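You operate a simulated robot arm through the tools that you are given. There is no shell and no other tool.

You are at the controls of a simulated robot arm. One attempt, no reset.

## Task
Seal and cap the blue tank's drain port, then try its valve.
Fine: the green seal, the teal cap, clamp shut, wheel tight; the blue drain valve under the tank open, then shut. Where these are worked on the way, their far stop is far enough and under half their travel is too little: blue drain valve.

It is judged by the outcome, as a careful person would: the job done as asked, and still so three seconds after it is handed in. It fails if anything else is knocked over, pushed out of place, dropped, spilled or broken. Lids that push on must go on centred and level and be pressed home; caps that screw on are set level and turned clockwise until they are tight.

## Robot
A 6-joint arm with a fingered hand, fixed in place. Base frame: the origin is at the foot of the arm, x ahead of it, y to its left, z up. Lengths are in cm, angles in degrees, forces in N, time in s.
With the tool pointing down near the work surface it reaches from about 18 to 88 cm from the base axis. Its first joint turns from -166.0 to 166.0 degrees. Payload 5 kg.
Tool frame: the origin (TCP) lies between the finger pads and is the grasp point; the fingertips stand 3.6 cm ahead of it; z points along the fingers, y is the line along which they close. Largest opening 12 cm; the body of the gripper starts 4.2 cm behind the TCP. The gripper is a hand of 4 fingers: y runs from the thumb to the fingers, the wrist lies at [-1.9, -12.3, -21.1] in the tool frame, and closing takes about 1.5 s.
Orientation is told as [roll, pitch, yaw] about the base's x, y, z axes, in that order, counted from this pose: with the fingers straight down and the wrist toward the robot, the tool's x, y and z point along [0, 1, 0], [1, 0, 0] and [0, 0, -1] of the base frame.

## Interface
- The arm moves only by the tool arm_command. Its argument "moves" is a list of rows, each a list of 2 entries, a list of its own where there are three numbers: the shift along the tool's x, y, z in cm, then the turn, a rotation vector about the tool's x, y, z in degrees. In form: [[[tx, ty, tz], [ax, ay, az]], ...]. A call has 1 to 20 rows; each row is the pose to reach, as a shift and turn from the pose commanded when the call began, along the tool's axes at that moment. "gripper" is the closure, from 0 (fully open) to 1 (shut), set as the call begins (left out, the last holds). A row lasts 0.2 s, in which the tool goes at most 5 cm and 8.6 degrees; a call with a longer step from one row to the next is refused whole, and so is a gripper value outside its range. A pose out of reach is approached as far as the arm can. The call stops where the force on the tool passes 40 N (or 10 N more than at its start, if that is more) or the arm is blocked; 0.2 s more then pass. Each finger travels about 4.5 cm/s and halts on what it meets, pressing with about 22 N; the grip force reading is that of the motor and also rises with nothing between the fingers. The clock runs only during rows and for 0.2 s after the last one: add rows that repeat a pose to give the fingers time. It gives the time, the measured TCP pose, the force on the tool (base axes), the opening and the grip force at its end, in the units of the frame above (readings bear some noise), with the torque about the TCP (base axes, N m) and any sound that the robot's microphone picked up, and new pictures: "views" is both (left out), scene, wrist or none.
- Cameras (640 x 400 px; columns grow to the right, rows downward): "scene" is fixed at [6.89, -50.41, 117.57]; the picture's right is [0.78, -0.62, 0.00], its down [-0.26, -0.33, -0.91] and it looks along [0.56, 0.71, -0.42] (base axes); focal length 300 px, centre (320, 200). "wrist" rides on the gripper at [7.3, -10.1, -14.2] in the tool frame; the picture's right is [-0.79, 0.29, -0.54], its down [-0.56, -0.70, 0.44] and it looks along [-0.25, 0.65, 0.71] (tool axes); focal length 280 px, centre (320, 200). There is no depth. A picture from a camera that has moved, and an enlarged one, comes with that camera's place and axes in the base frame and with its lens. The place of the scene camera against the robot may be out by one fixed shift of up to 2.5 cm in any direction.
- move_column(by): slides the trunk up (or, below 0, down) by that many cm; the arm rides with it, the base frame stays. It gives what a move gives, with no picture.
- preshape(shape): the hand has 4 fingers and takes this shape, open, in about a second: jaw (thumb against the fingers, like two jaws); tri (thumb and two fingers); tip (a fingertip pinch); poke (one finger out to press); point (the index stretched); flat (the hand flat); cup (the hand cupped); fist (a fist). The gripper value then closes the fingers along that shape, each until it touches; the sizes above hold for jaw. It gives what a move gives, with no picture.
- close_up(camera, box): a new picture of the part [left, top, right, bottom] of that camera's present view, enlarged. No time passes.
- hand_in(): hands the job in; it is judged then, once.

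Places have to be worked out from the pictures, the camera data and where the tool is seen. Open the gripper and draw the arm clear of the work before you hand the job in, unless the task says otherwise.

The tools are called after "Request:" as name(argument=value, ...) on one line, values as JSON. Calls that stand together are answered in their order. arm_command: Moves the arm, as the interface text tells. Its arguments: {"type":"object","properties":{"moves":{"type":"array"},"gripper":{"type":"number"},"views":{"type":"string","enum":["both","scene","wrist","none"]}},"required":["moves"]} The other tools are called the same way: move_column (by) slides the trunk up or down; preshape (shape) gives the hand a shape; close_up (camera, box) takes an enlarged picture of a part of a camera's view; hand_in () hands the job in.

At the start:

```text
time: 0.0
tool_pos: [51.52, 2.72, 102.02]
tcp_rot: [0.0, 0.1, 0.0]
force: [-0.1, 0.3, 0.1]
moment: [0.01, 0.01, -0.02]
opening: 11.95
gripper_force: 0.0
shape: jaw
trunk travel left (down, up): [-62.5, 21.5]
```

scene: 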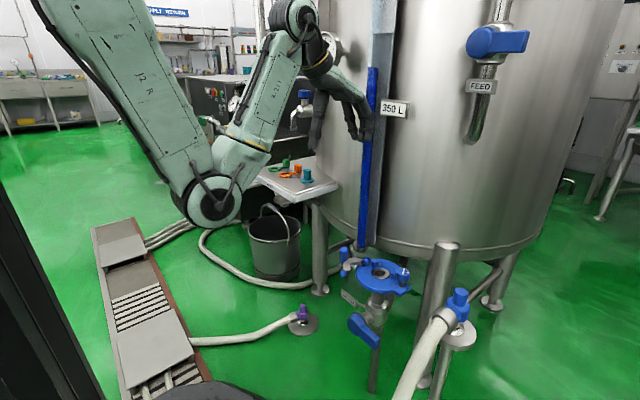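
wrist: 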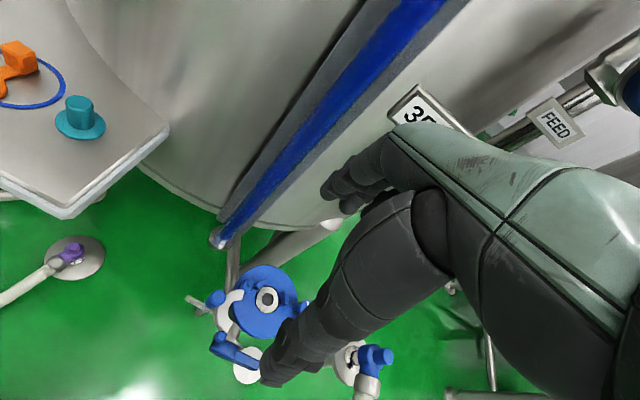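

The scene shows a tank, a tray with seals and caps, and a drain port with a clamp low down. I take enlarged pictures to learn the parts before moving.

Request:
close_up(camera="scene", box=[320, 220, 480, 320])

Request:
close_up(camera="scene", box=[240, 140, 352, 210])

Request:
close_up(camera="scene", box=[320, 300, 480, 400])

Request:
close_up(camera="wrist", box=[180, 240, 420, 390])

Request:
close_up(camera="wrist", box=[0, 0, 200, 125])

```text
4.00 times, centred on (400, 270) of scene
camera zoom: at [6.89, -50.41, 117.57], right [0.78, -0.62, 0.0], down [-0.26, -0.33, -0.91], along [0.56, 0.71, -0.42], focal length 1199 px, centre (0, -80)
```

zoom: 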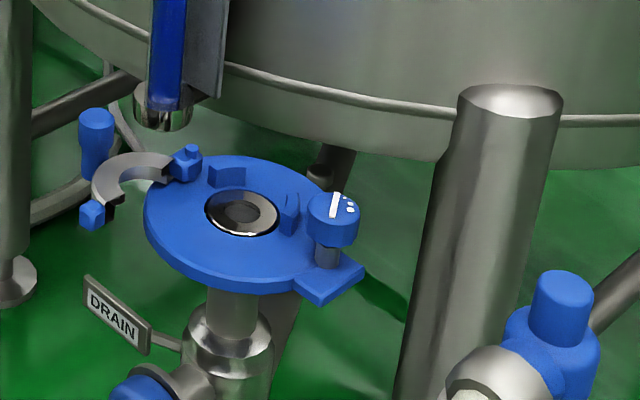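

```text
5.71 times, centred on (296, 175) of scene
camera zoom: at [6.89, -50.41, 117.57], right [0.78, -0.62, 0.0], down [-0.26, -0.33, -0.91], along [0.56, 0.71, -0.42], focal length 1713 px, centre (457, 343)
```

zoom: 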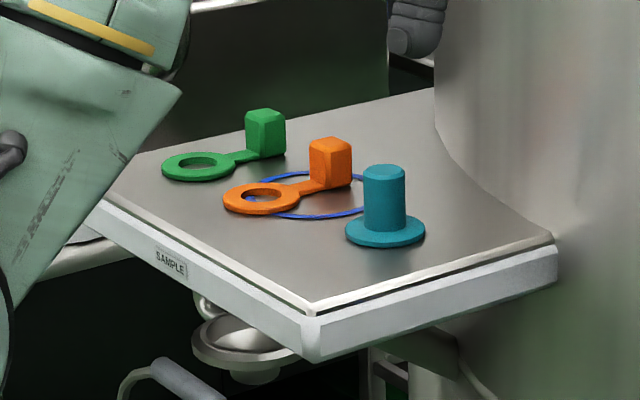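

```text
4.00 times, centred on (400, 350) of scene
camera zoom: at [6.89, -50.41, 117.57], right [0.78, -0.62, 0.0], down [-0.26, -0.33, -0.91], along [0.56, 0.71, -0.42], focal length 1199 px, centre (0, -400)
```

zoom: 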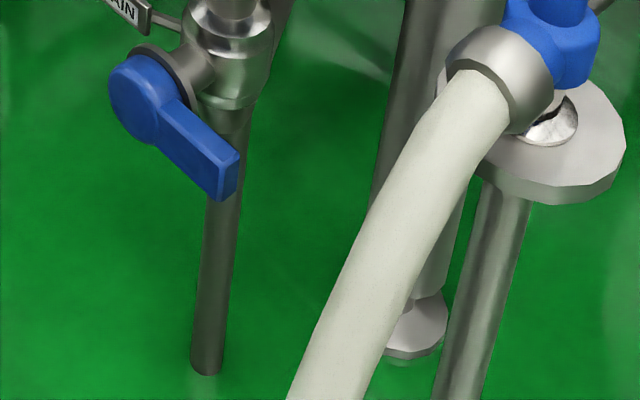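

```text
2.67 times, centred on (300, 315) of wrist
camera zoom: at [41.45, 9.88, 116.2], right [0.29, -0.79, 0.54], down [-0.7, -0.56, -0.44], along [0.65, -0.25, -0.71], focal length 748 px, centre (373, -107)
```

zoom: 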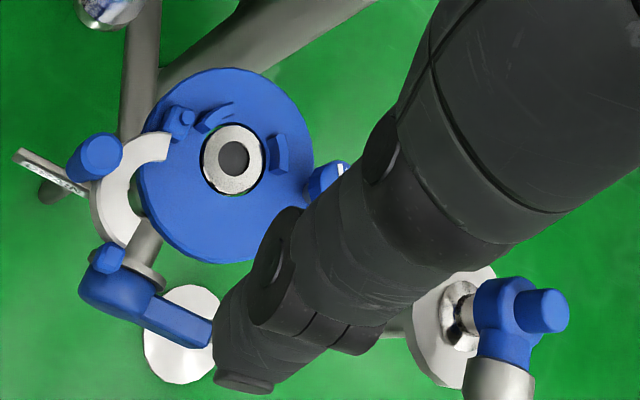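

```text
3.20 times, centred on (100, 62) of wrist
camera zoom: at [41.45, 9.88, 116.2], right [0.29, -0.79, 0.54], down [-0.7, -0.56, -0.44], along [0.65, -0.25, -0.71], focal length 897 px, centre (1024, 640)
```

zoom: 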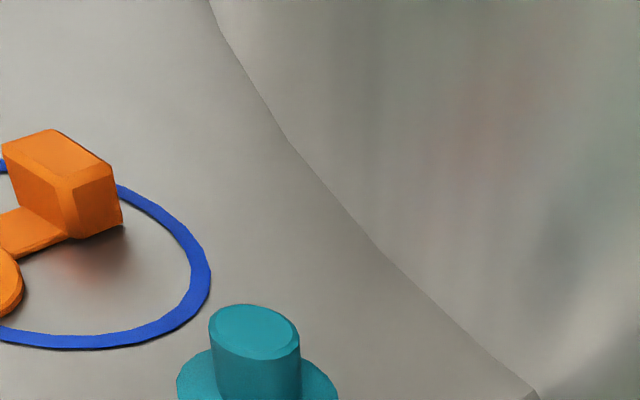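

The port seems to be near (62,-8,59) and the tray near (68,37,66), but the scene camera carries a shift. I move the arm to the left, keeping it high, to see the tray items in the wrist camera.

Request:
arm_command(moves=[[[4, -1, 1], [0, 0, 0]], [[8, -2, 2], [0, 0, 0]], [[12, -3, 3], [0, 0, 0]], [[16, -4, 4], [0, 0, 0]], [[20, -5, 5], [0, 0, 0]], [[24, -6, 6], [0, 0, 0]], [[28, -6, 8], [0, 0, 0]], [[32, -6, 10], [0, 0, 0]], [[36, -6, 12], [0, 0, 0]], [[36, -6, 12], [0, 0, 0]]], gripper=0)

```text
time: 2.2
tool_pos: [45.88, 38.56, 90.4]
tcp_rot: [0.2, 0.0, 0.1]
force: [0.3, -0.4, -0.1]
moment: [0.04, 0.0, 0.05]
opening: 11.99
gripper_force: 0.0
shape: jaw
trunk travel left (down, up): [-62.5, 21.5]
camera wrist: at [35.66, 45.88, 104.59], right [0.29, -0.79, 0.54], down [-0.7, -0.56, -0.44], along [0.65, -0.25, -0.71], focal length 280 px, centre (320, 200)
```

scene: 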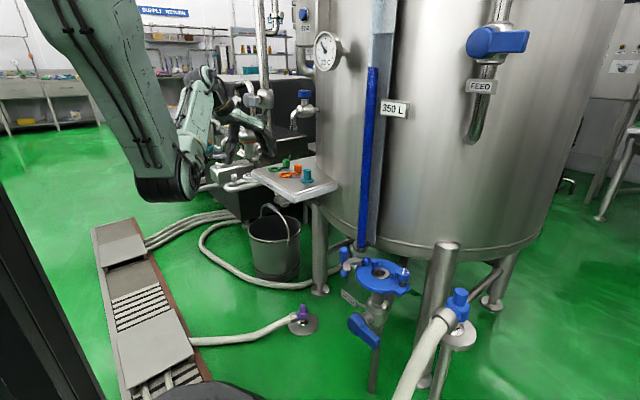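
wrist: 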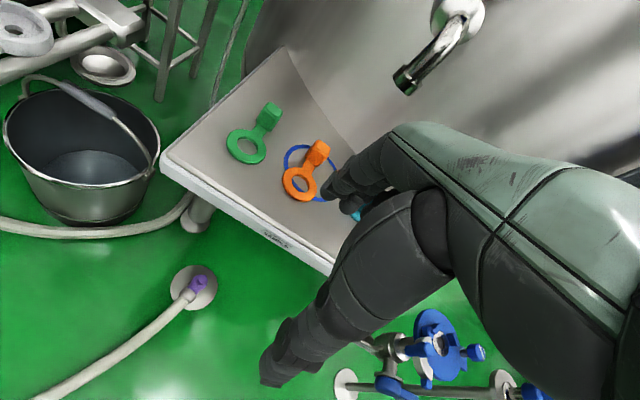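

Now the tray is in view; I enlarge it and the port for triangulating against the first view.

Request:
close_up(camera="wrist", box=[200, 80, 360, 180])

Request:
close_up(camera="wrist", box=[340, 300, 500, 400])

Request:
close_up(camera="scene", box=[160, 60, 320, 160])

Request:
close_up(camera="scene", box=[230, 130, 390, 230])

```text
4.00 times, centred on (280, 130) of wrist
camera zoom: at [35.66, 45.88, 104.59], right [0.29, -0.79, 0.54], down [-0.7, -0.56, -0.44], along [0.65, -0.25, -0.71], focal length 1122 px, centre (480, 480)
```

zoom: 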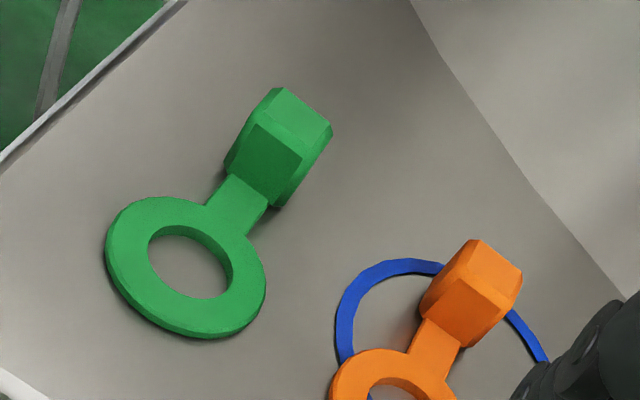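

```text
4.00 times, centred on (420, 350) of wrist
camera zoom: at [35.66, 45.88, 104.59], right [0.29, -0.79, 0.54], down [-0.7, -0.56, -0.44], along [0.65, -0.25, -0.71], focal length 1122 px, centre (-80, -400)
```

zoom: 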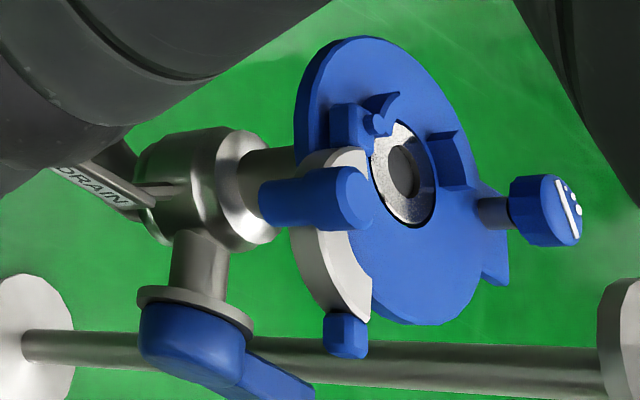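

```text
4.00 times, centred on (240, 110) of scene
camera zoom: at [6.89, -50.41, 117.57], right [0.78, -0.62, 0.0], down [-0.26, -0.33, -0.91], along [0.56, 0.71, -0.42], focal length 1199 px, centre (640, 560)
```

zoom: 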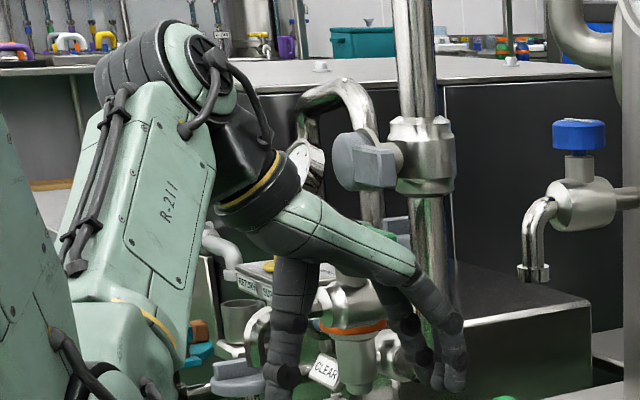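

```text
4.00 times, centred on (310, 180) of scene
camera zoom: at [6.89, -50.41, 117.57], right [0.78, -0.62, 0.0], down [-0.26, -0.33, -0.91], along [0.56, 0.71, -0.42], focal length 1199 px, centre (360, 280)
```

zoom: 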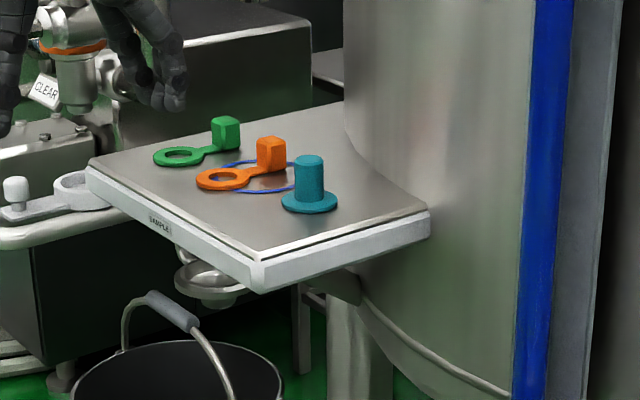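

Two wrist views give: tray top z≈77, orange block (65.5,40), green block ≈(65,48), cap ≈(62.6,30.6), port ≈(61,-7.2,61.3), tap spout ≈(64,39,95). I move left first then forward to hover over the green seal's block.

Request:
arm_command(moves=[[[3, 0, 0], [0, 0, 0]], [[6, 0, 0], [0, 0, 0]], [[9.4, 0, 0], [0, 0, 0]], [[9.4, 4, 0], [0, 0, 0]], [[9.4, 8, 0], [0, 0, 0]], [[9.4, 12, 0], [0, 0, 0]], [[9.4, 14, 0], [0, 0, 0]], [[9.4, 14, 0], [0, 0, 0]]], gripper=0)

```text
time: 4.0
tool_pos: [59.59, 48.15, 89.85]
tcp_rot: [0.0, 0.0, 0.0]
force: [-0.1, -0.1, -0.9]
moment: [-0.02, 0.0, 0.01]
opening: 11.99
gripper_force: 0.0
shape: jaw
trunk travel left (down, up): [-62.5, 21.5]
camera wrist: at [49.45, 55.32, 104.17], right [0.29, -0.79, 0.54], down [-0.7, -0.56, -0.44], along [0.65, -0.25, -0.71], focal length 280 px, centre (320, 200)
```

scene: 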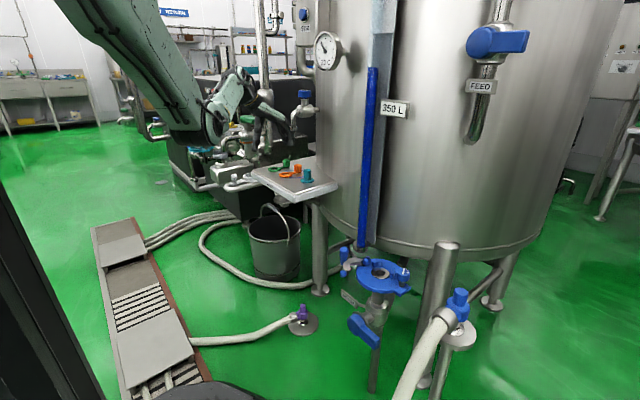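
wrist: 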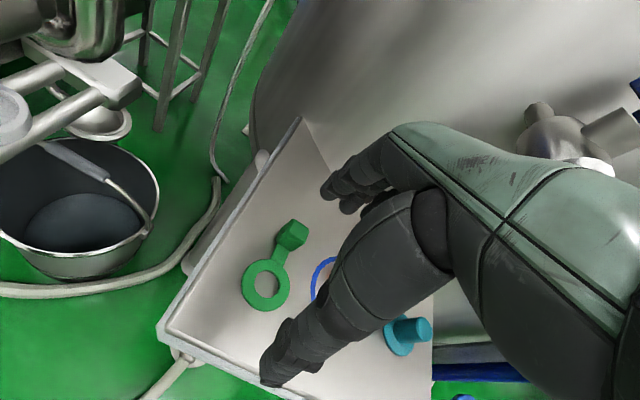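

I enlarge the wrist view to measure the green seal and its handle block.

Request:
close_up(camera="wrist", box=[220, 190, 348, 310])

Request:
close_up(camera="wrist", box=[240, 130, 480, 400])

Request:
close_up(camera="scene", box=[210, 90, 330, 200])

```text
3.33 times, centred on (284, 250) of wrist
camera zoom: at [49.45, 55.32, 104.17], right [0.29, -0.79, 0.54], down [-0.7, -0.56, -0.44], along [0.65, -0.25, -0.71], focal length 935 px, centre (440, 33)
```

zoom: 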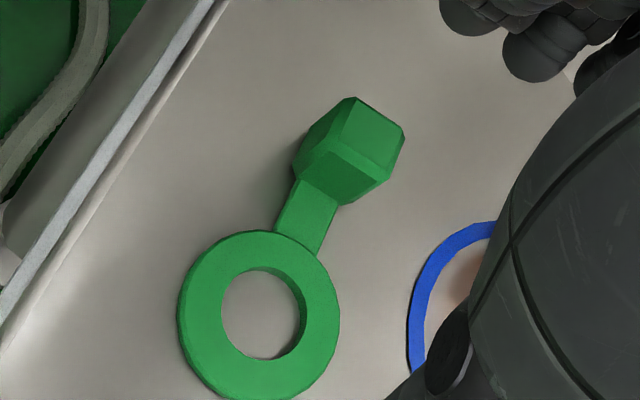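

```text
1.48 times, centred on (360, 265) of wrist
camera zoom: at [49.45, 55.32, 104.17], right [0.29, -0.79, 0.54], down [-0.7, -0.56, -0.44], along [0.65, -0.25, -0.71], focal length 415 px, centre (261, 104)
```

zoom: 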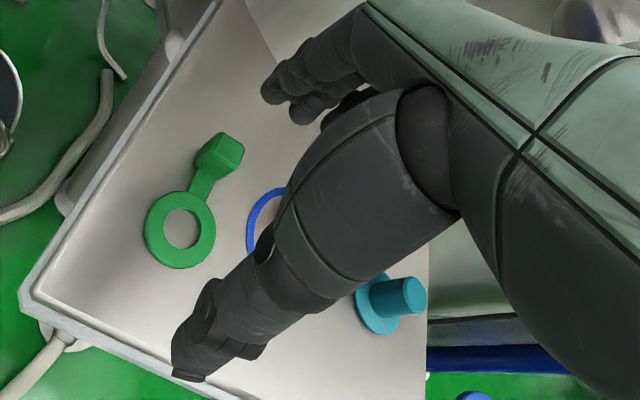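

```text
3.64 times, centred on (270, 145) of scene
camera zoom: at [6.89, -50.41, 117.57], right [0.78, -0.62, 0.0], down [-0.26, -0.33, -0.91], along [0.56, 0.71, -0.42], focal length 1090 px, centre (502, 400)
```

zoom: 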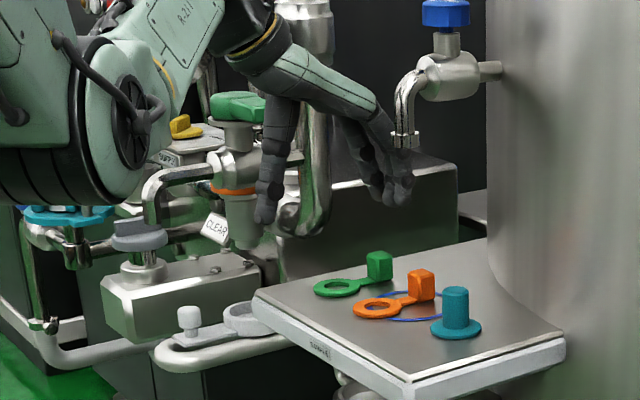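

Green ring centre ≈(60.1,47.9), block ≈(65.3,48,80.5 top). I go forward over the block and down to z=84, then check.

Request:
arm_command(moves=[[[0, 3, 0], [0, 0, 0]], [[0, 5.7, 0], [0, 0, 0]], [[0, 5.7, 3], [0, 0, 0]], [[0, 5.7, 5.5], [0, 0, 0]], [[0, 5.7, 5.5], [0, 0, 0]]], gripper=0.3)

Request:
close_up(camera="wrist", box=[200, 150, 440, 350])

Request:
close_up(camera="scene", box=[240, 110, 340, 190])

```text
time: 5.2
tool_pos: [65.31, 47.96, 84.33]
tcp_rot: [-0.1, 0.1, 0.0]
force: [-0.1, -0.9, 0.8]
moment: [0.01, 0.01, -0.02]
opening: 8.44
gripper_force: 0.1
shape: jaw
trunk travel left (down, up): [-62.5, 21.5]
camera wrist: at [55.2, 55.16, 98.62], right [0.29, -0.79, 0.54], down [-0.7, -0.56, -0.44], along [0.65, -0.25, -0.71], focal length 280 px, centre (320, 200)
```

scene: 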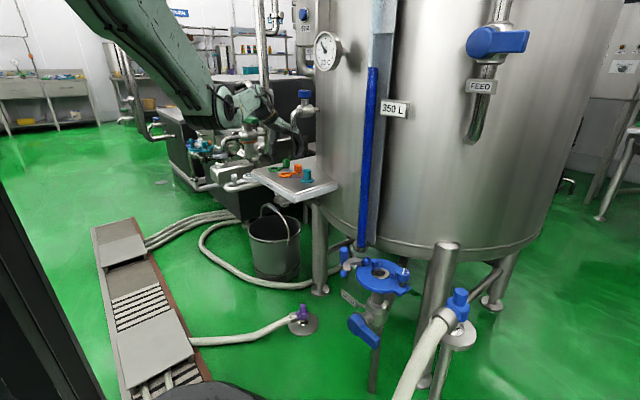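
wrist: 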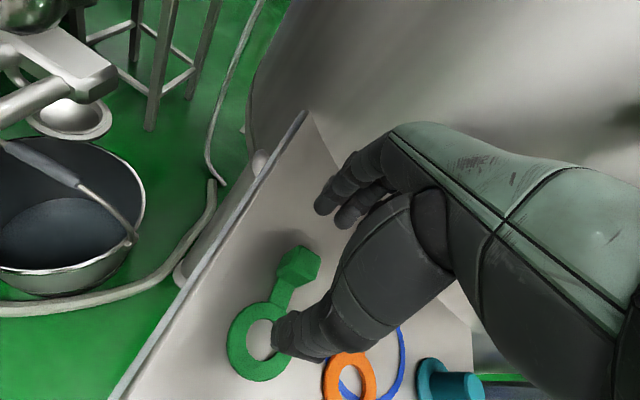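

```text
2.00 times, centred on (320, 250) of wrist
camera zoom: at [55.2, 55.16, 98.62], right [0.29, -0.79, 0.54], down [-0.7, -0.56, -0.44], along [0.65, -0.25, -0.71], focal length 561 px, centre (320, 100)
```

zoom: 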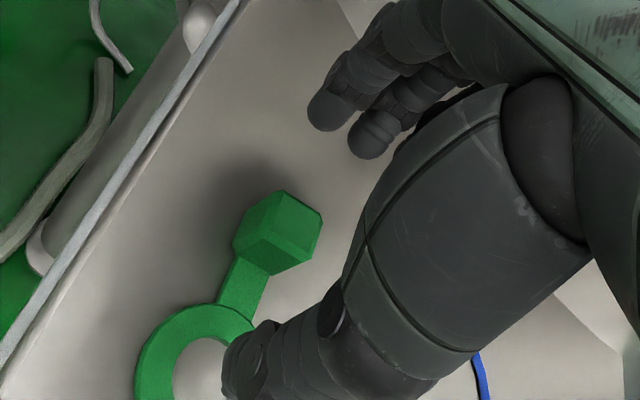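

```text
5.00 times, centred on (290, 150) of scene
camera zoom: at [6.89, -50.41, 117.57], right [0.78, -0.62, 0.0], down [-0.26, -0.33, -0.91], along [0.56, 0.71, -0.42], focal length 1499 px, centre (470, 450)
```

zoom: 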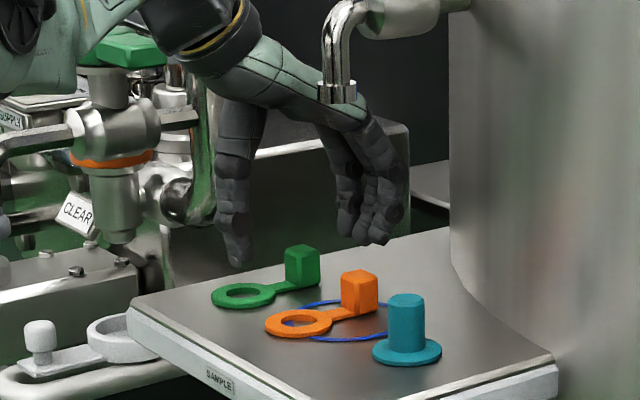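

Thumb tip lies at y≈47.8 and index at ≈48.3, with the block at y≈47.9. I shift slightly so both index and middle bear on it, lower to z≈82 and close.

Request:
arm_command(moves=[[[0.5, 0.2, 1], [0, 0, 0]], [[0.5, 0.2, 2.3], [0, 0, 0]], [[0.5, 0.2, 2.3], [0, 0, 0]]], gripper=0.3, views="wrist")

Request:
close_up(camera="wrist", box=[200, 150, 440, 350])

Request:
close_up(camera="scene", box=[240, 110, 340, 190])

```text
time: 6.0
tool_pos: [65.36, 48.57, 82.18]
tcp_rot: [0.1, -0.1, 0.0]
force: [0.2, 0.5, 7.2]
moment: [0.02, 0.34, 0.0]
opening: 8.38
gripper_force: 0.1
shape: jaw
trunk travel left (down, up): [-62.5, 21.5]
camera wrist: at [55.28, 55.82, 96.34], right [0.29, -0.79, 0.54], down [-0.7, -0.56, -0.45], along [0.65, -0.25, -0.71], focal length 280 px, centre (320, 200)
```

wrist: 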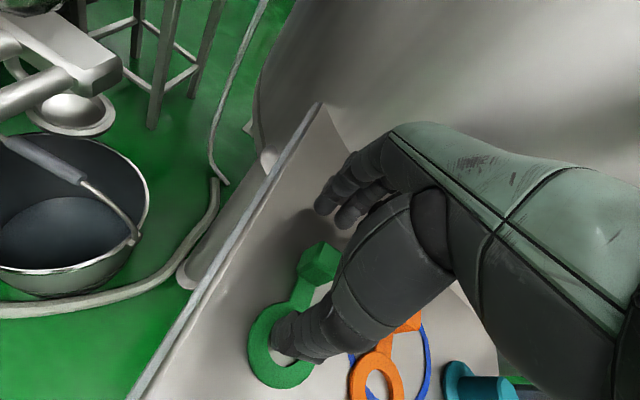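

```text
2.00 times, centred on (320, 250) of wrist
camera zoom: at [55.28, 55.82, 96.34], right [0.29, -0.79, 0.54], down [-0.7, -0.56, -0.45], along [0.65, -0.25, -0.71], focal length 561 px, centre (320, 100)
```

zoom: 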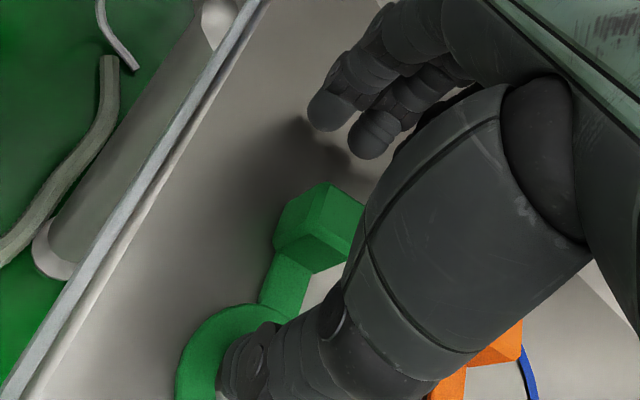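

```text
5.00 times, centred on (290, 150) of scene
camera zoom: at [6.89, -50.41, 117.57], right [0.78, -0.62, 0.0], down [-0.26, -0.33, -0.91], along [0.56, 0.71, -0.42], focal length 1499 px, centre (470, 450)
```

zoom: 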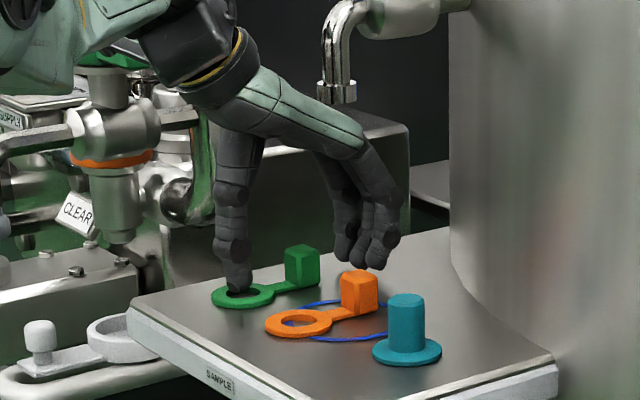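

The 7 N upward force says the thumb tip is resting on the ring. I rise 0.9 cm and close partly, so that the thumb comes over the tab.

Request:
arm_command(moves=[[[0, 0.1, -0.9], [0, 0, 0]], [[0, 0.1, -0.9], [0, 0, 0]]], gripper=0.3, views="none")

Request:
arm_command(moves=[[[0, 0, 0], [0, 0, 0]], [[0, 0, 0], [0, 0, 0]], [[0, 0, 0], [0, 0, 0]], [[0, 0, 0], [0, 0, 0]]], gripper=0.55, views="wrist")

Request:
close_up(camera="wrist", box=[200, 150, 440, 350])

Request:
close_up(camera="scene", box=[250, 130, 330, 190])

```text
time: 6.6
tool_pos: [65.53, 48.69, 83.06]
tcp_rot: [0.0, 0.0, -0.1]
force: [0.1, -0.2, -0.6]
moment: [-0.05, -0.02, -0.03]
opening: 8.4
gripper_force: 0.1
shape: jaw
trunk travel left (down, up): [-62.5, 21.5]
```

```text
time: 7.6
tool_pos: [65.68, 48.68, 82.93]
tcp_rot: [0.1, -0.1, 0.0]
force: [-0.4, -0.1, -0.2]
moment: [0.03, -0.02, 0.01]
opening: 5.44
gripper_force: 0.1
shape: jaw
trunk travel left (down, up): [-62.5, 21.5]
camera wrist: at [55.43, 55.88, 97.2], right [0.29, -0.79, 0.54], down [-0.7, -0.56, -0.44], along [0.65, -0.25, -0.71], focal length 280 px, centre (320, 200)
```

wrist: 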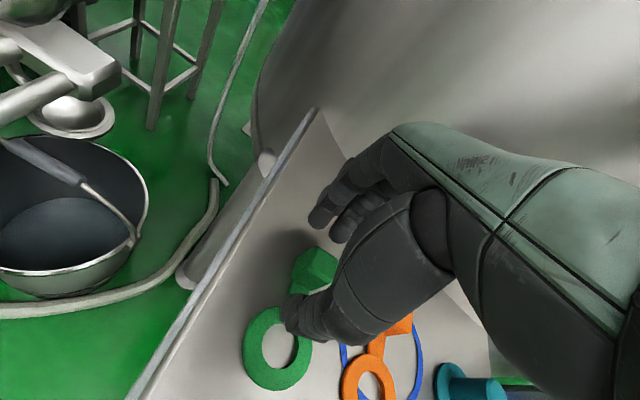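

```text
2.00 times, centred on (320, 250) of wrist
camera zoom: at [55.43, 55.88, 97.2], right [0.29, -0.79, 0.54], down [-0.7, -0.56, -0.44], along [0.65, -0.25, -0.71], focal length 561 px, centre (320, 100)
```

zoom: 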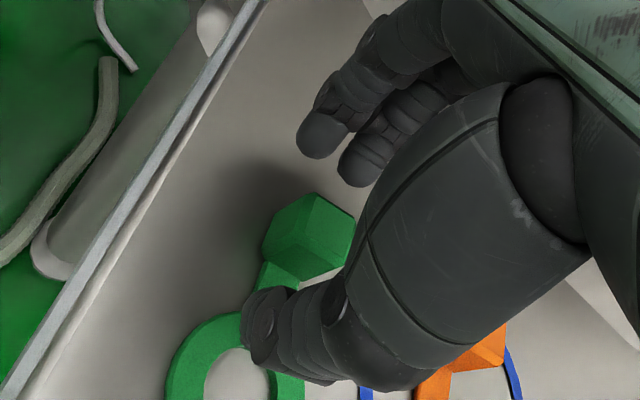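

```text
6.67 times, centred on (290, 160) of scene
camera zoom: at [6.89, -50.41, 117.57], right [0.78, -0.62, 0.0], down [-0.26, -0.33, -0.91], along [0.56, 0.71, -0.42], focal length 1998 px, centre (520, 467)
```

zoom: 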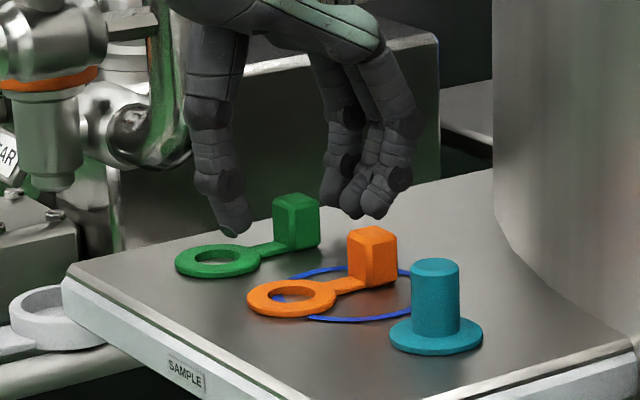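

Fingers straddle the block well. I lower 0.3, shift 0.25 back, and close firmly.

Request:
arm_command(moves=[[[-0.25, -0.1, 0.3], [0, 0, 0]], [[-0.25, -0.1, 0.3], [0, 0, 0]]], gripper=0.55, views="none")

Request:
arm_command(moves=[[[0, 0, 0], [0, 0, 0]], [[0, 0, 0], [0, 0, 0]], [[0, 0, 0], [0, 0, 0]], [[0, 0, 0], [0, 0, 0]], [[0, 0, 0], [0, 0, 0]], [[0, 0, 0], [0, 0, 0]]], gripper=1, views="wrist")

Request:
close_up(camera="wrist", box=[200, 150, 440, 350])

Request:
close_up(camera="scene", box=[250, 130, 330, 190])

```text
time: 8.2
tool_pos: [65.51, 48.49, 82.74]
tcp_rot: [0.0, 0.0, 0.0]
force: [0.4, -0.2, 1.0]
moment: [-0.02, 0.01, -0.01]
opening: 5.46
gripper_force: 0.1
shape: jaw
trunk travel left (down, up): [-62.5, 21.5]
```

```text
time: 9.6
tool_pos: [65.57, 48.48, 82.81]
tcp_rot: [0.0, -0.1, 0.0]
force: [-0.2, -0.9, -0.4]
moment: [-0.05, -0.02, -0.01]
opening: 1.76
gripper_force: 21.8
shape: jaw
trunk travel left (down, up): [-62.5, 21.5]
camera wrist: at [55.38, 55.64, 96.94], right [0.29, -0.79, 0.54], down [-0.7, -0.56, -0.44], along [0.65, -0.25, -0.71], focal length 280 px, centre (320, 200)
```

wrist: 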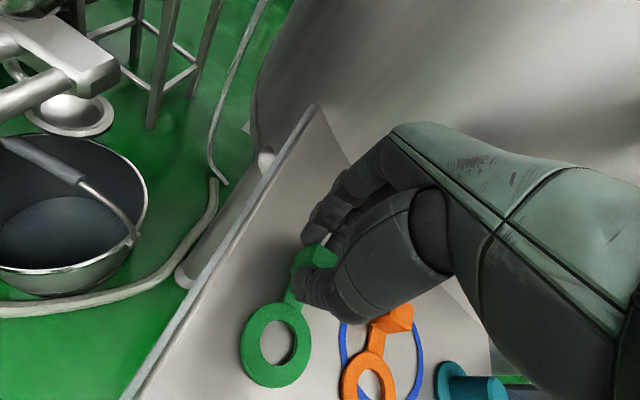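

```text
2.00 times, centred on (320, 250) of wrist
camera zoom: at [55.38, 55.64, 96.94], right [0.29, -0.79, 0.54], down [-0.7, -0.56, -0.44], along [0.65, -0.25, -0.71], focal length 561 px, centre (320, 100)
```

zoom: 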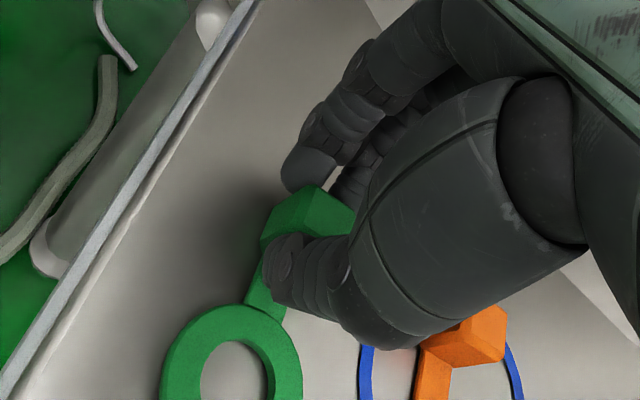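

```text
6.67 times, centred on (290, 160) of scene
camera zoom: at [6.89, -50.41, 117.57], right [0.78, -0.62, 0.0], down [-0.26, -0.33, -0.91], along [0.56, 0.71, -0.42], focal length 1998 px, centre (520, 467)
```

zoom: 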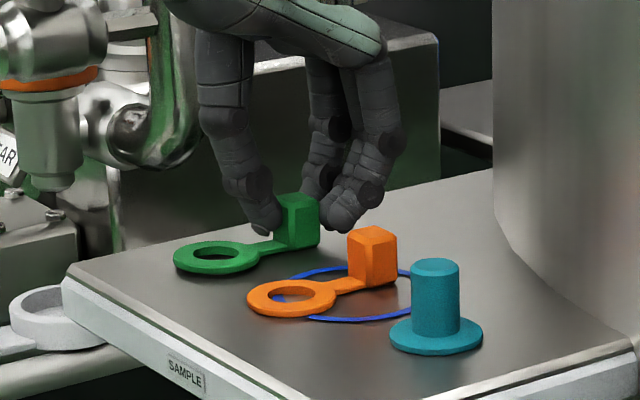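

The grip is on (22 N, 1.8 cm). I lift 2.5 cm straight, then back away from the tank and look.

Request:
arm_command(moves=[[[0, 0, -1.2], [0, 0, 0]], [[0, 0, -2.5], [0, 0, 0]], [[0, -2, -4], [0, 0, 0]], [[0, -6, -5], [0, 0, 0]], [[0, -10, -6], [0, 0, 0]], [[0, -14, -6], [0, 0, 0]], [[0, -14, -6], [0, 0, 0]]], gripper=1)

Request:
close_up(camera="wrist", box=[200, 150, 440, 350])

Request:
close_up(camera="scene", box=[210, 100, 330, 190])

```text
time: 11.2
tool_pos: [51.88, 48.28, 88.71]
tcp_rot: [0.0, 0.1, -0.2]
force: [-0.3, -0.6, -0.4]
moment: [0.0, 0.04, -0.02]
opening: 1.74
gripper_force: 22.3
shape: jaw
trunk travel left (down, up): [-62.5, 21.5]
camera wrist: at [41.73, 55.47, 103.07], right [0.29, -0.79, 0.54], down [-0.7, -0.56, -0.44], along [0.65, -0.25, -0.71], focal length 280 px, centre (320, 200)
```

scene: 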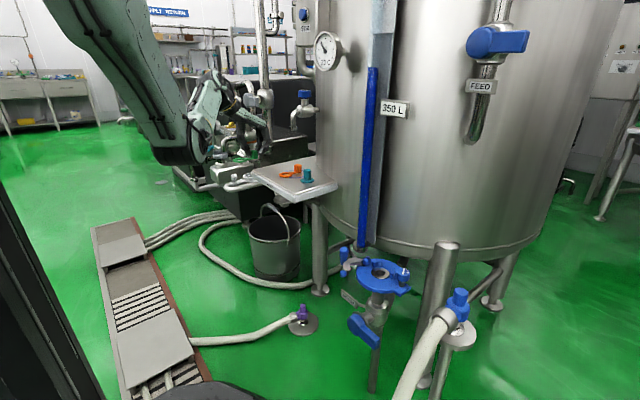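
wrist: 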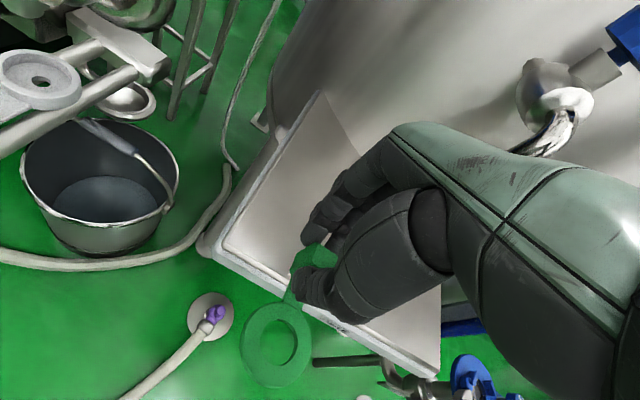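

```text
2.00 times, centred on (320, 250) of wrist
camera zoom: at [41.73, 55.47, 103.07], right [0.29, -0.79, 0.54], down [-0.7, -0.56, -0.44], along [0.65, -0.25, -0.71], focal length 561 px, centre (320, 100)
```

zoom: 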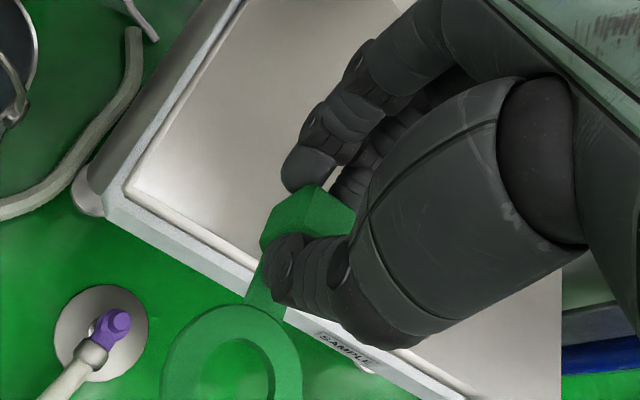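

```text
4.44 times, centred on (270, 145) of scene
camera zoom: at [6.89, -50.41, 117.57], right [0.78, -0.62, 0.0], down [-0.26, -0.33, -0.91], along [0.56, 0.71, -0.42], focal length 1332 px, centre (542, 444)
```

zoom: 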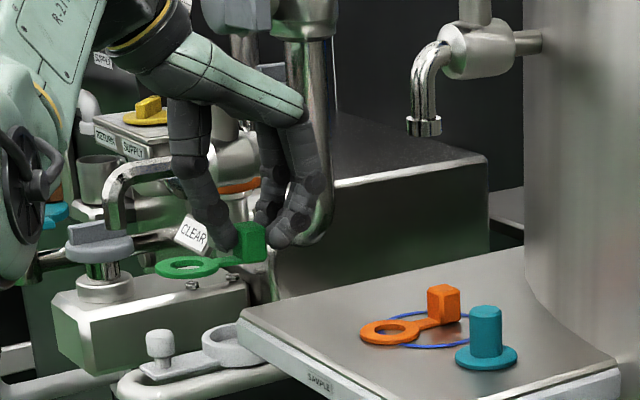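

The green seal is held level, ring toward the robot. I carry it to the right in front of the tray to hover near the port at about y=-6.7, z=80, staying back at x≈52.

Request:
arm_command(moves=[[[-4, 0, 0], [0, 0, 0]], [[-8.5, -0.5, 0], [0, 0, 0]], [[-13, -1, 0], [0, 0, 0]], [[-17.5, -1, 0], [0, 0, 0]], [[-22, -1, 1], [0, 0, 0]], [[-26.5, -1, 2], [0, 0, 0]], [[-31, -1, 3], [0, 0, 0]], [[-35.5, -1, 4], [0, 0, 0]], [[-40, -1, 5], [0, 0, 0]], [[-44.5, 0, 6], [0, 0, 0]], [[-49, 0, 7], [0, 0, 0]], [[-53, 0, 8], [0, 0, 0]], [[-55, 0, 8.7], [0, 0, 0]], [[-55, 0, 8.7], [0, 0, 0]]], gripper=1)

Request:
close_up(camera="wrist", box=[180, 150, 436, 400])

Request:
close_up(camera="scene", box=[300, 180, 440, 310])

```text
time: 14.2
tool_pos: [51.42, -6.7, 80.0]
tcp_rot: [0.0, -0.1, -0.1]
force: [-1.2, 0.6, 0.3]
moment: [0.02, -0.01, 0.0]
opening: 1.72
gripper_force: 22.2
shape: jaw
trunk travel left (down, up): [-62.5, 21.5]
camera wrist: at [41.32, 0.52, 94.16], right [0.29, -0.79, 0.54], down [-0.7, -0.56, -0.44], along [0.65, -0.25, -0.71], focal length 280 px, centre (320, 200)
```

scene: 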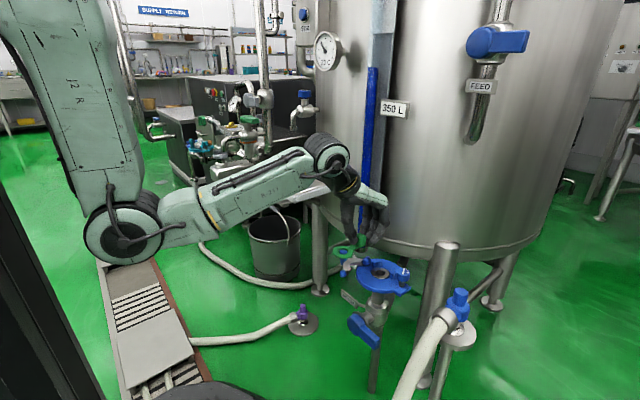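
wrist: 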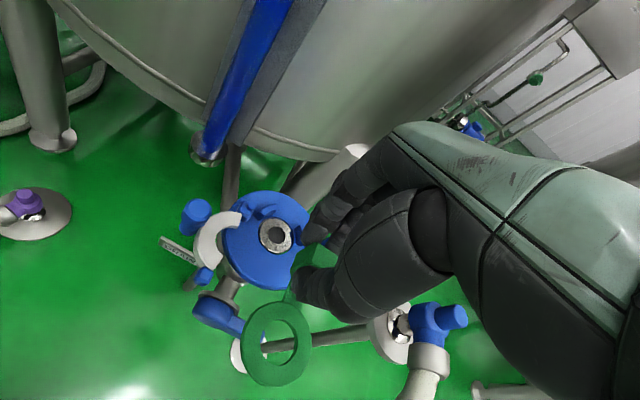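

```text
1.60 times, centred on (308, 275) of wrist
camera zoom: at [41.32, 0.52, 94.16], right [0.29, -0.79, 0.54], down [-0.7, -0.56, -0.44], along [0.65, -0.25, -0.71], focal length 449 px, centre (339, 80)
```

zoom: 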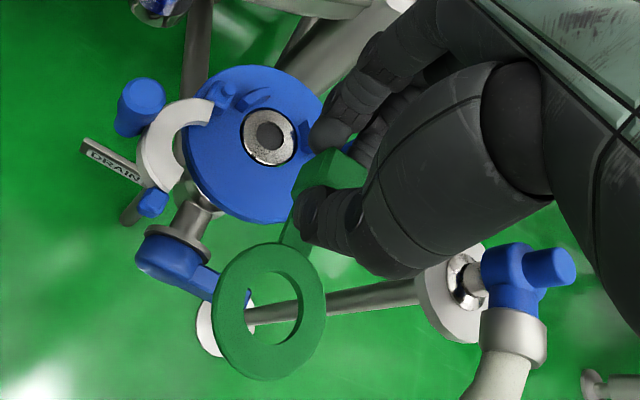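

```text
3.08 times, centred on (370, 245) of scene
camera zoom: at [6.89, -50.41, 117.57], right [0.78, -0.62, 0.0], down [-0.26, -0.33, -0.91], along [0.56, 0.71, -0.42], focal length 922 px, centre (166, 62)
```

zoom: 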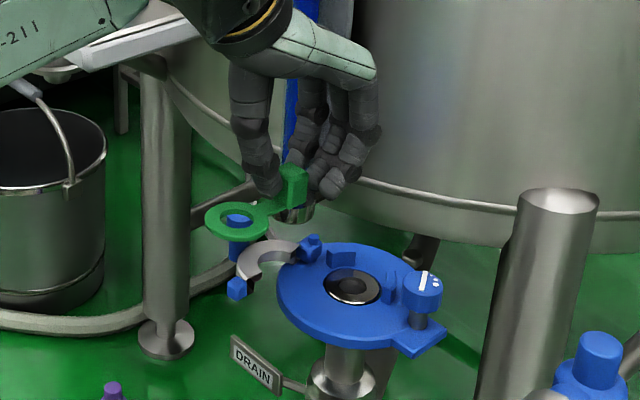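

Port top triangulates to ≈(61.0,-7.0,61.9); the ring centre lies at TCP+(-5.7,-0.35,-4.3). I move forward to TCP (66.7,-6.65) and down to z=73 to check alignment.

Request:
arm_command(moves=[[[0, 4, 0], [0, 0, 0]], [[0, 8, 0], [0, 0, 0]], [[0, 12, 0], [0, 0, 0]], [[0, 15.3, 0], [0, 0, 0]], [[0, 15.3, 3.5], [0, 0, 0]], [[0, 15.3, 7], [0, 0, 0]], [[0, 15.3, 7], [0, 0, 0]]], gripper=1)

Request:
close_up(camera="wrist", box=[180, 150, 436, 400])

Request:
close_up(camera="scene", box=[310, 210, 450, 310])

```text
time: 15.8
tool_pos: [66.71, -6.99, 73.03]
tcp_rot: [0.0, 0.0, -0.1]
force: [-0.5, 0.2, -1.0]
moment: [0.0, -0.02, -0.01]
opening: 1.73
gripper_force: 21.7
shape: jaw
trunk travel left (down, up): [-62.5, 21.5]
camera wrist: at [56.54, 0.21, 87.28], right [0.29, -0.79, 0.54], down [-0.7, -0.56, -0.44], along [0.65, -0.25, -0.71], focal length 280 px, centre (320, 200)
```

scene: 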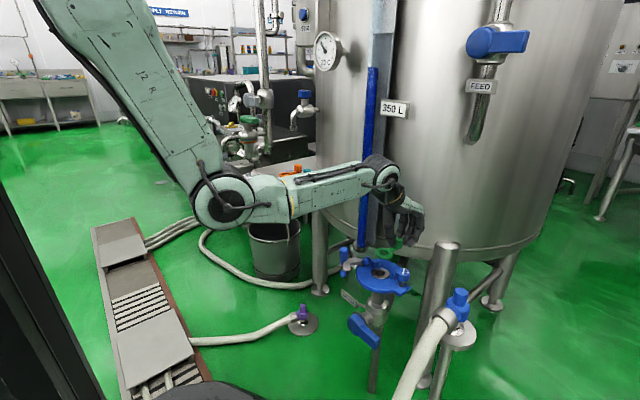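
wrist: 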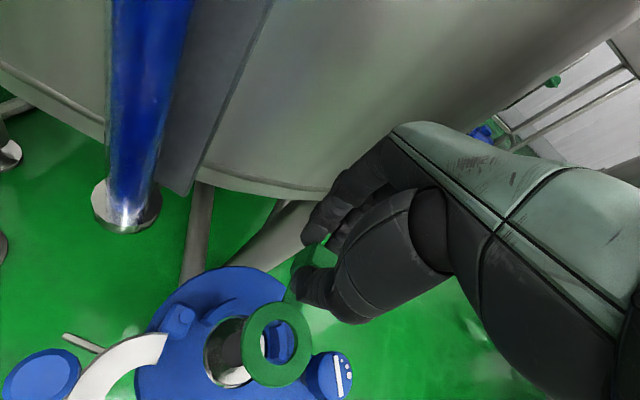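

```text
1.60 times, centred on (308, 275) of wrist
camera zoom: at [56.54, 0.21, 87.28], right [0.29, -0.79, 0.54], down [-0.7, -0.56, -0.44], along [0.65, -0.25, -0.71], focal length 449 px, centre (339, 80)
```

zoom: 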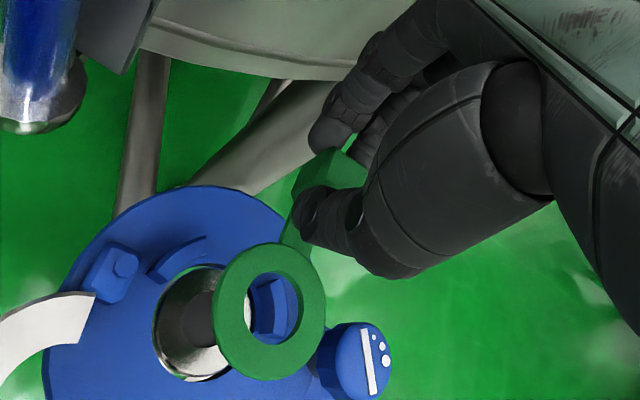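

```text
4.00 times, centred on (380, 260) of scene
camera zoom: at [6.89, -50.41, 117.57], right [0.78, -0.62, 0.0], down [-0.26, -0.33, -0.91], along [0.56, 0.71, -0.42], focal length 1199 px, centre (80, -40)
```

zoom: 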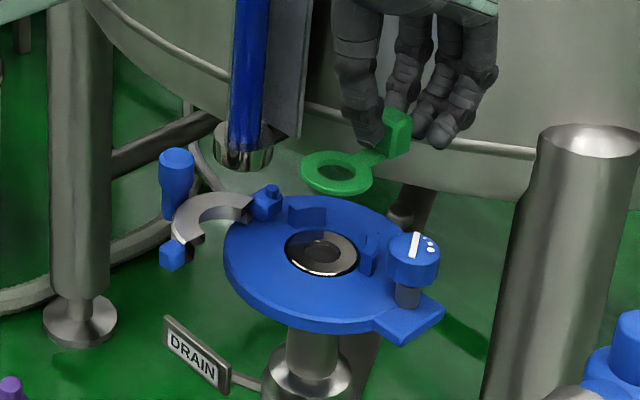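

The ring sits over the port to within ~0.4 cm; I shift +0.35 in y and go down to z≈68.7, just above seating.

Request:
arm_command(moves=[[[0.35, 0, 1.5], [0, 0, 0]], [[0.35, 0, 3], [0, 0, 0]], [[0.35, 0, 4.3], [0, 0, 0]], [[0.35, 0, 4.3], [0, 0, 0]]], gripper=1)

Request:
close_up(camera="wrist", box=[180, 200, 380, 400])

Request:
close_up(camera="scene", box=[340, 230, 430, 300])

```text
time: 16.8
tool_pos: [66.79, -6.51, 68.73]
tcp_rot: [0.0, 0.0, 0.0]
force: [0.0, 0.4, -1.0]
moment: [0.01, 0.02, 0.02]
opening: 1.74
gripper_force: 21.8
shape: jaw
trunk travel left (down, up): [-62.5, 21.5]
camera wrist: at [56.59, 0.75, 82.98], right [0.29, -0.79, 0.54], down [-0.7, -0.56, -0.44], along [0.65, -0.25, -0.71], focal length 280 px, centre (320, 200)
```

scene: 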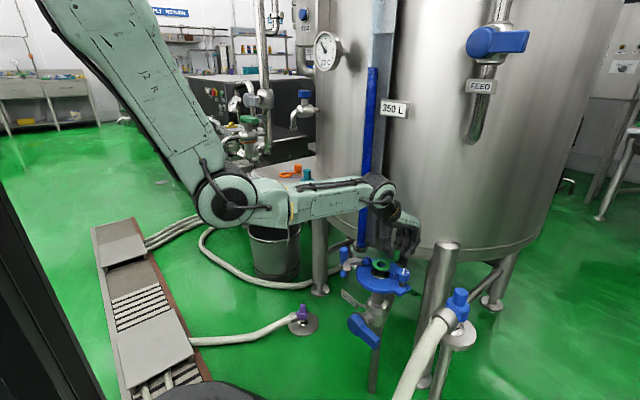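
wrist: 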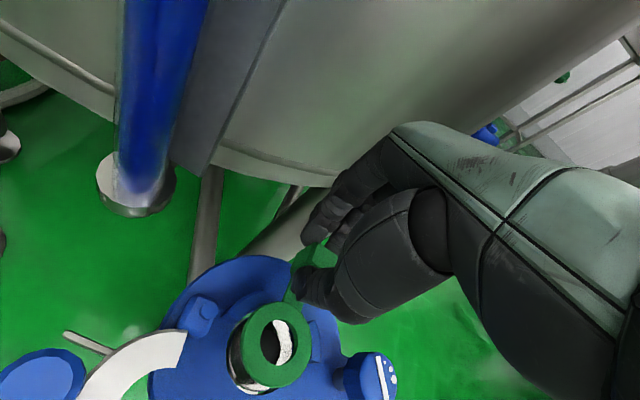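

```text
2.00 times, centred on (280, 300) of wrist
camera zoom: at [56.59, 0.75, 82.98], right [0.29, -0.79, 0.54], down [-0.7, -0.56, -0.44], along [0.65, -0.25, -0.71], focal length 561 px, centre (400, 0)
```

zoom: 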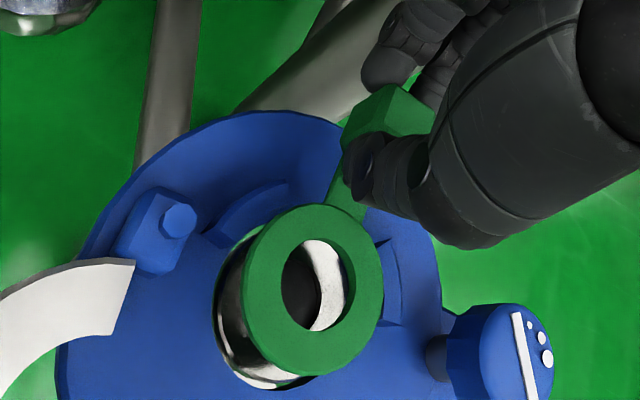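

```text
5.71 times, centred on (385, 265) of scene
camera zoom: at [6.89, -50.41, 117.57], right [0.78, -0.62, 0.0], down [-0.26, -0.33, -0.91], along [0.56, 0.71, -0.42], focal length 1713 px, centre (-51, -171)
```

zoom: 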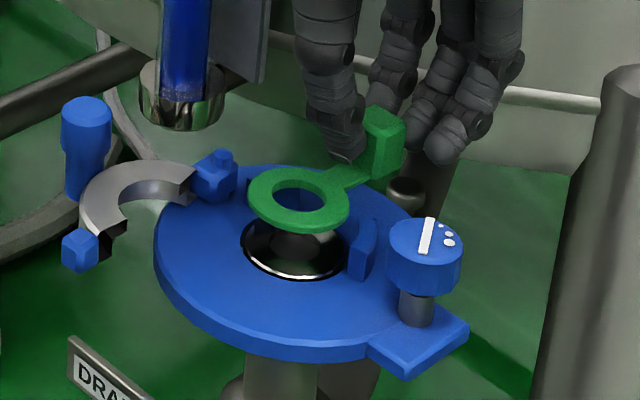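

From both views the ring is about (+0.35,+0.2) off the port centre. I correct that and descend to z≈67.4 for a last look.

Request:
arm_command(moves=[[[-0.2, -0.35, 0.5], [0, 0, 0]], [[-0.2, -0.35, 1.3], [0, 0, 0]], [[-0.2, -0.35, 1.3], [0, 0, 0]]], gripper=1, views="none")

Request:
close_up(camera="wrist", box=[210, 280, 340, 400])

Request:
close_up(camera="scene", box=[350, 245, 422, 290])

```text
time: 17.6
tool_pos: [66.39, -6.53, 67.56]
tcp_rot: [0.1, 0.0, -0.1]
force: [0.5, -0.6, 0.2]
moment: [0.02, 0.02, -0.01]
opening: 1.76
gripper_force: 21.5
shape: jaw
trunk travel left (down, up): [-62.5, 21.5]
```

```text
3.33 times, centred on (275, 340) of wrist
camera zoom: at [56.2, 0.62, 81.72], right [0.29, -0.79, 0.54], down [-0.7, -0.56, -0.44], along [0.65, -0.25, -0.71], focal length 935 px, centre (470, -267)
```

zoom: 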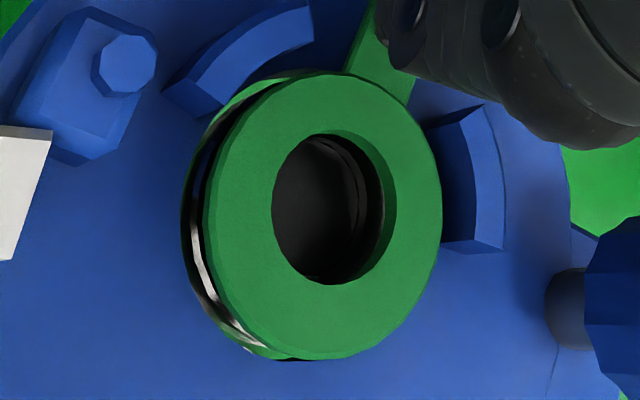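

```text
8.89 times, centred on (386, 268) of scene
camera zoom: at [6.89, -50.41, 117.57], right [0.78, -0.62, 0.0], down [-0.26, -0.33, -0.91], along [0.56, 0.71, -0.42], focal length 2665 px, centre (-267, -400)
```

zoom: 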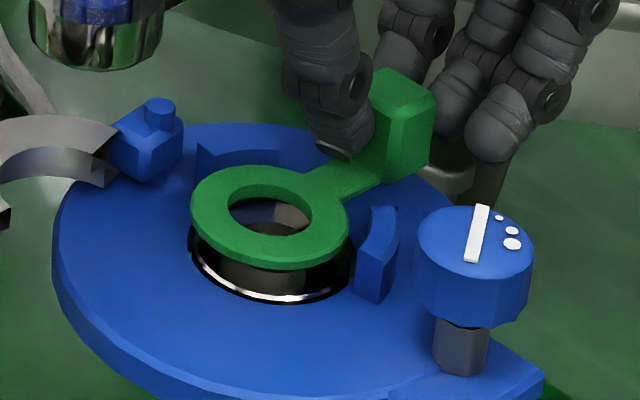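

Both views show the ring centred over the ferrule with ~1.05 cm left to go. I lower it gently and watch the force.

Request:
arm_command(moves=[[[0, 0, 0.5], [0, 0, 0]], [[0, 0, 0.9], [0, 0, 0]], [[0, 0, 1.0], [0, 0, 0]], [[0, 0, 1.1], [0, 0, 0]], [[0, 0, 1.15], [0, 0, 0]]], gripper=1, views="none")

Request:
close_up(camera="wrist", box=[210, 280, 340, 400])

Request:
close_up(camera="scene", box=[350, 245, 422, 290])

```text
time: 18.8
tool_pos: [66.44, -6.57, 66.55]
tcp_rot: [0.0, -0.1, -0.2]
force: [-5.7, -0.8, 16.6]
moment: [-0.01, 0.06, 0.0]
opening: 1.84
gripper_force: 22.8
shape: jaw
trunk travel left (down, up): [-62.5, 21.5]
```

```text
3.33 times, centred on (275, 340) of wrist
camera zoom: at [56.21, 0.67, 80.75], right [0.29, -0.79, 0.54], down [-0.7, -0.56, -0.45], along [0.66, -0.25, -0.71], focal length 935 px, centre (470, -267)
```

zoom: 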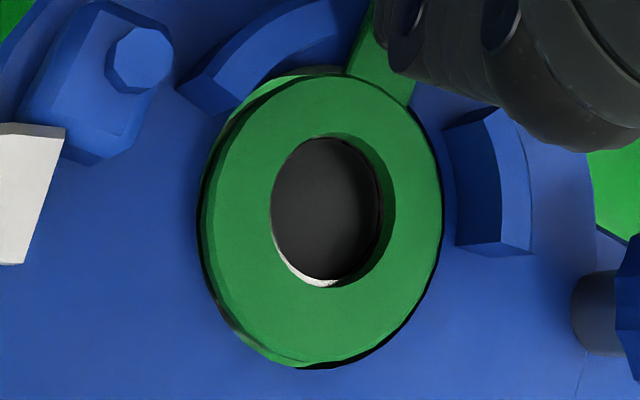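

```text
8.89 times, centred on (386, 268) of scene
camera zoom: at [6.89, -50.41, 117.57], right [0.78, -0.62, 0.0], down [-0.26, -0.33, -0.91], along [0.56, 0.71, -0.42], focal length 2665 px, centre (-267, -400)
```

zoom: 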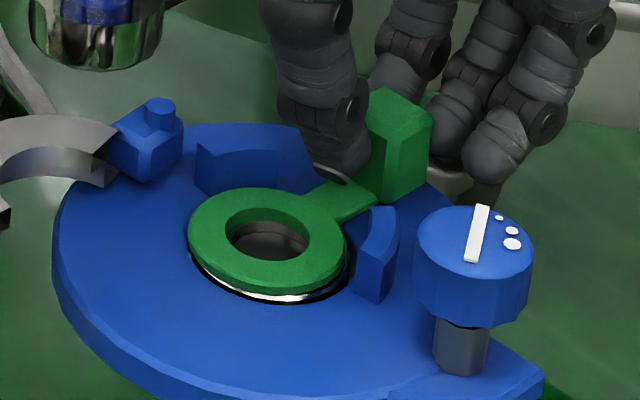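

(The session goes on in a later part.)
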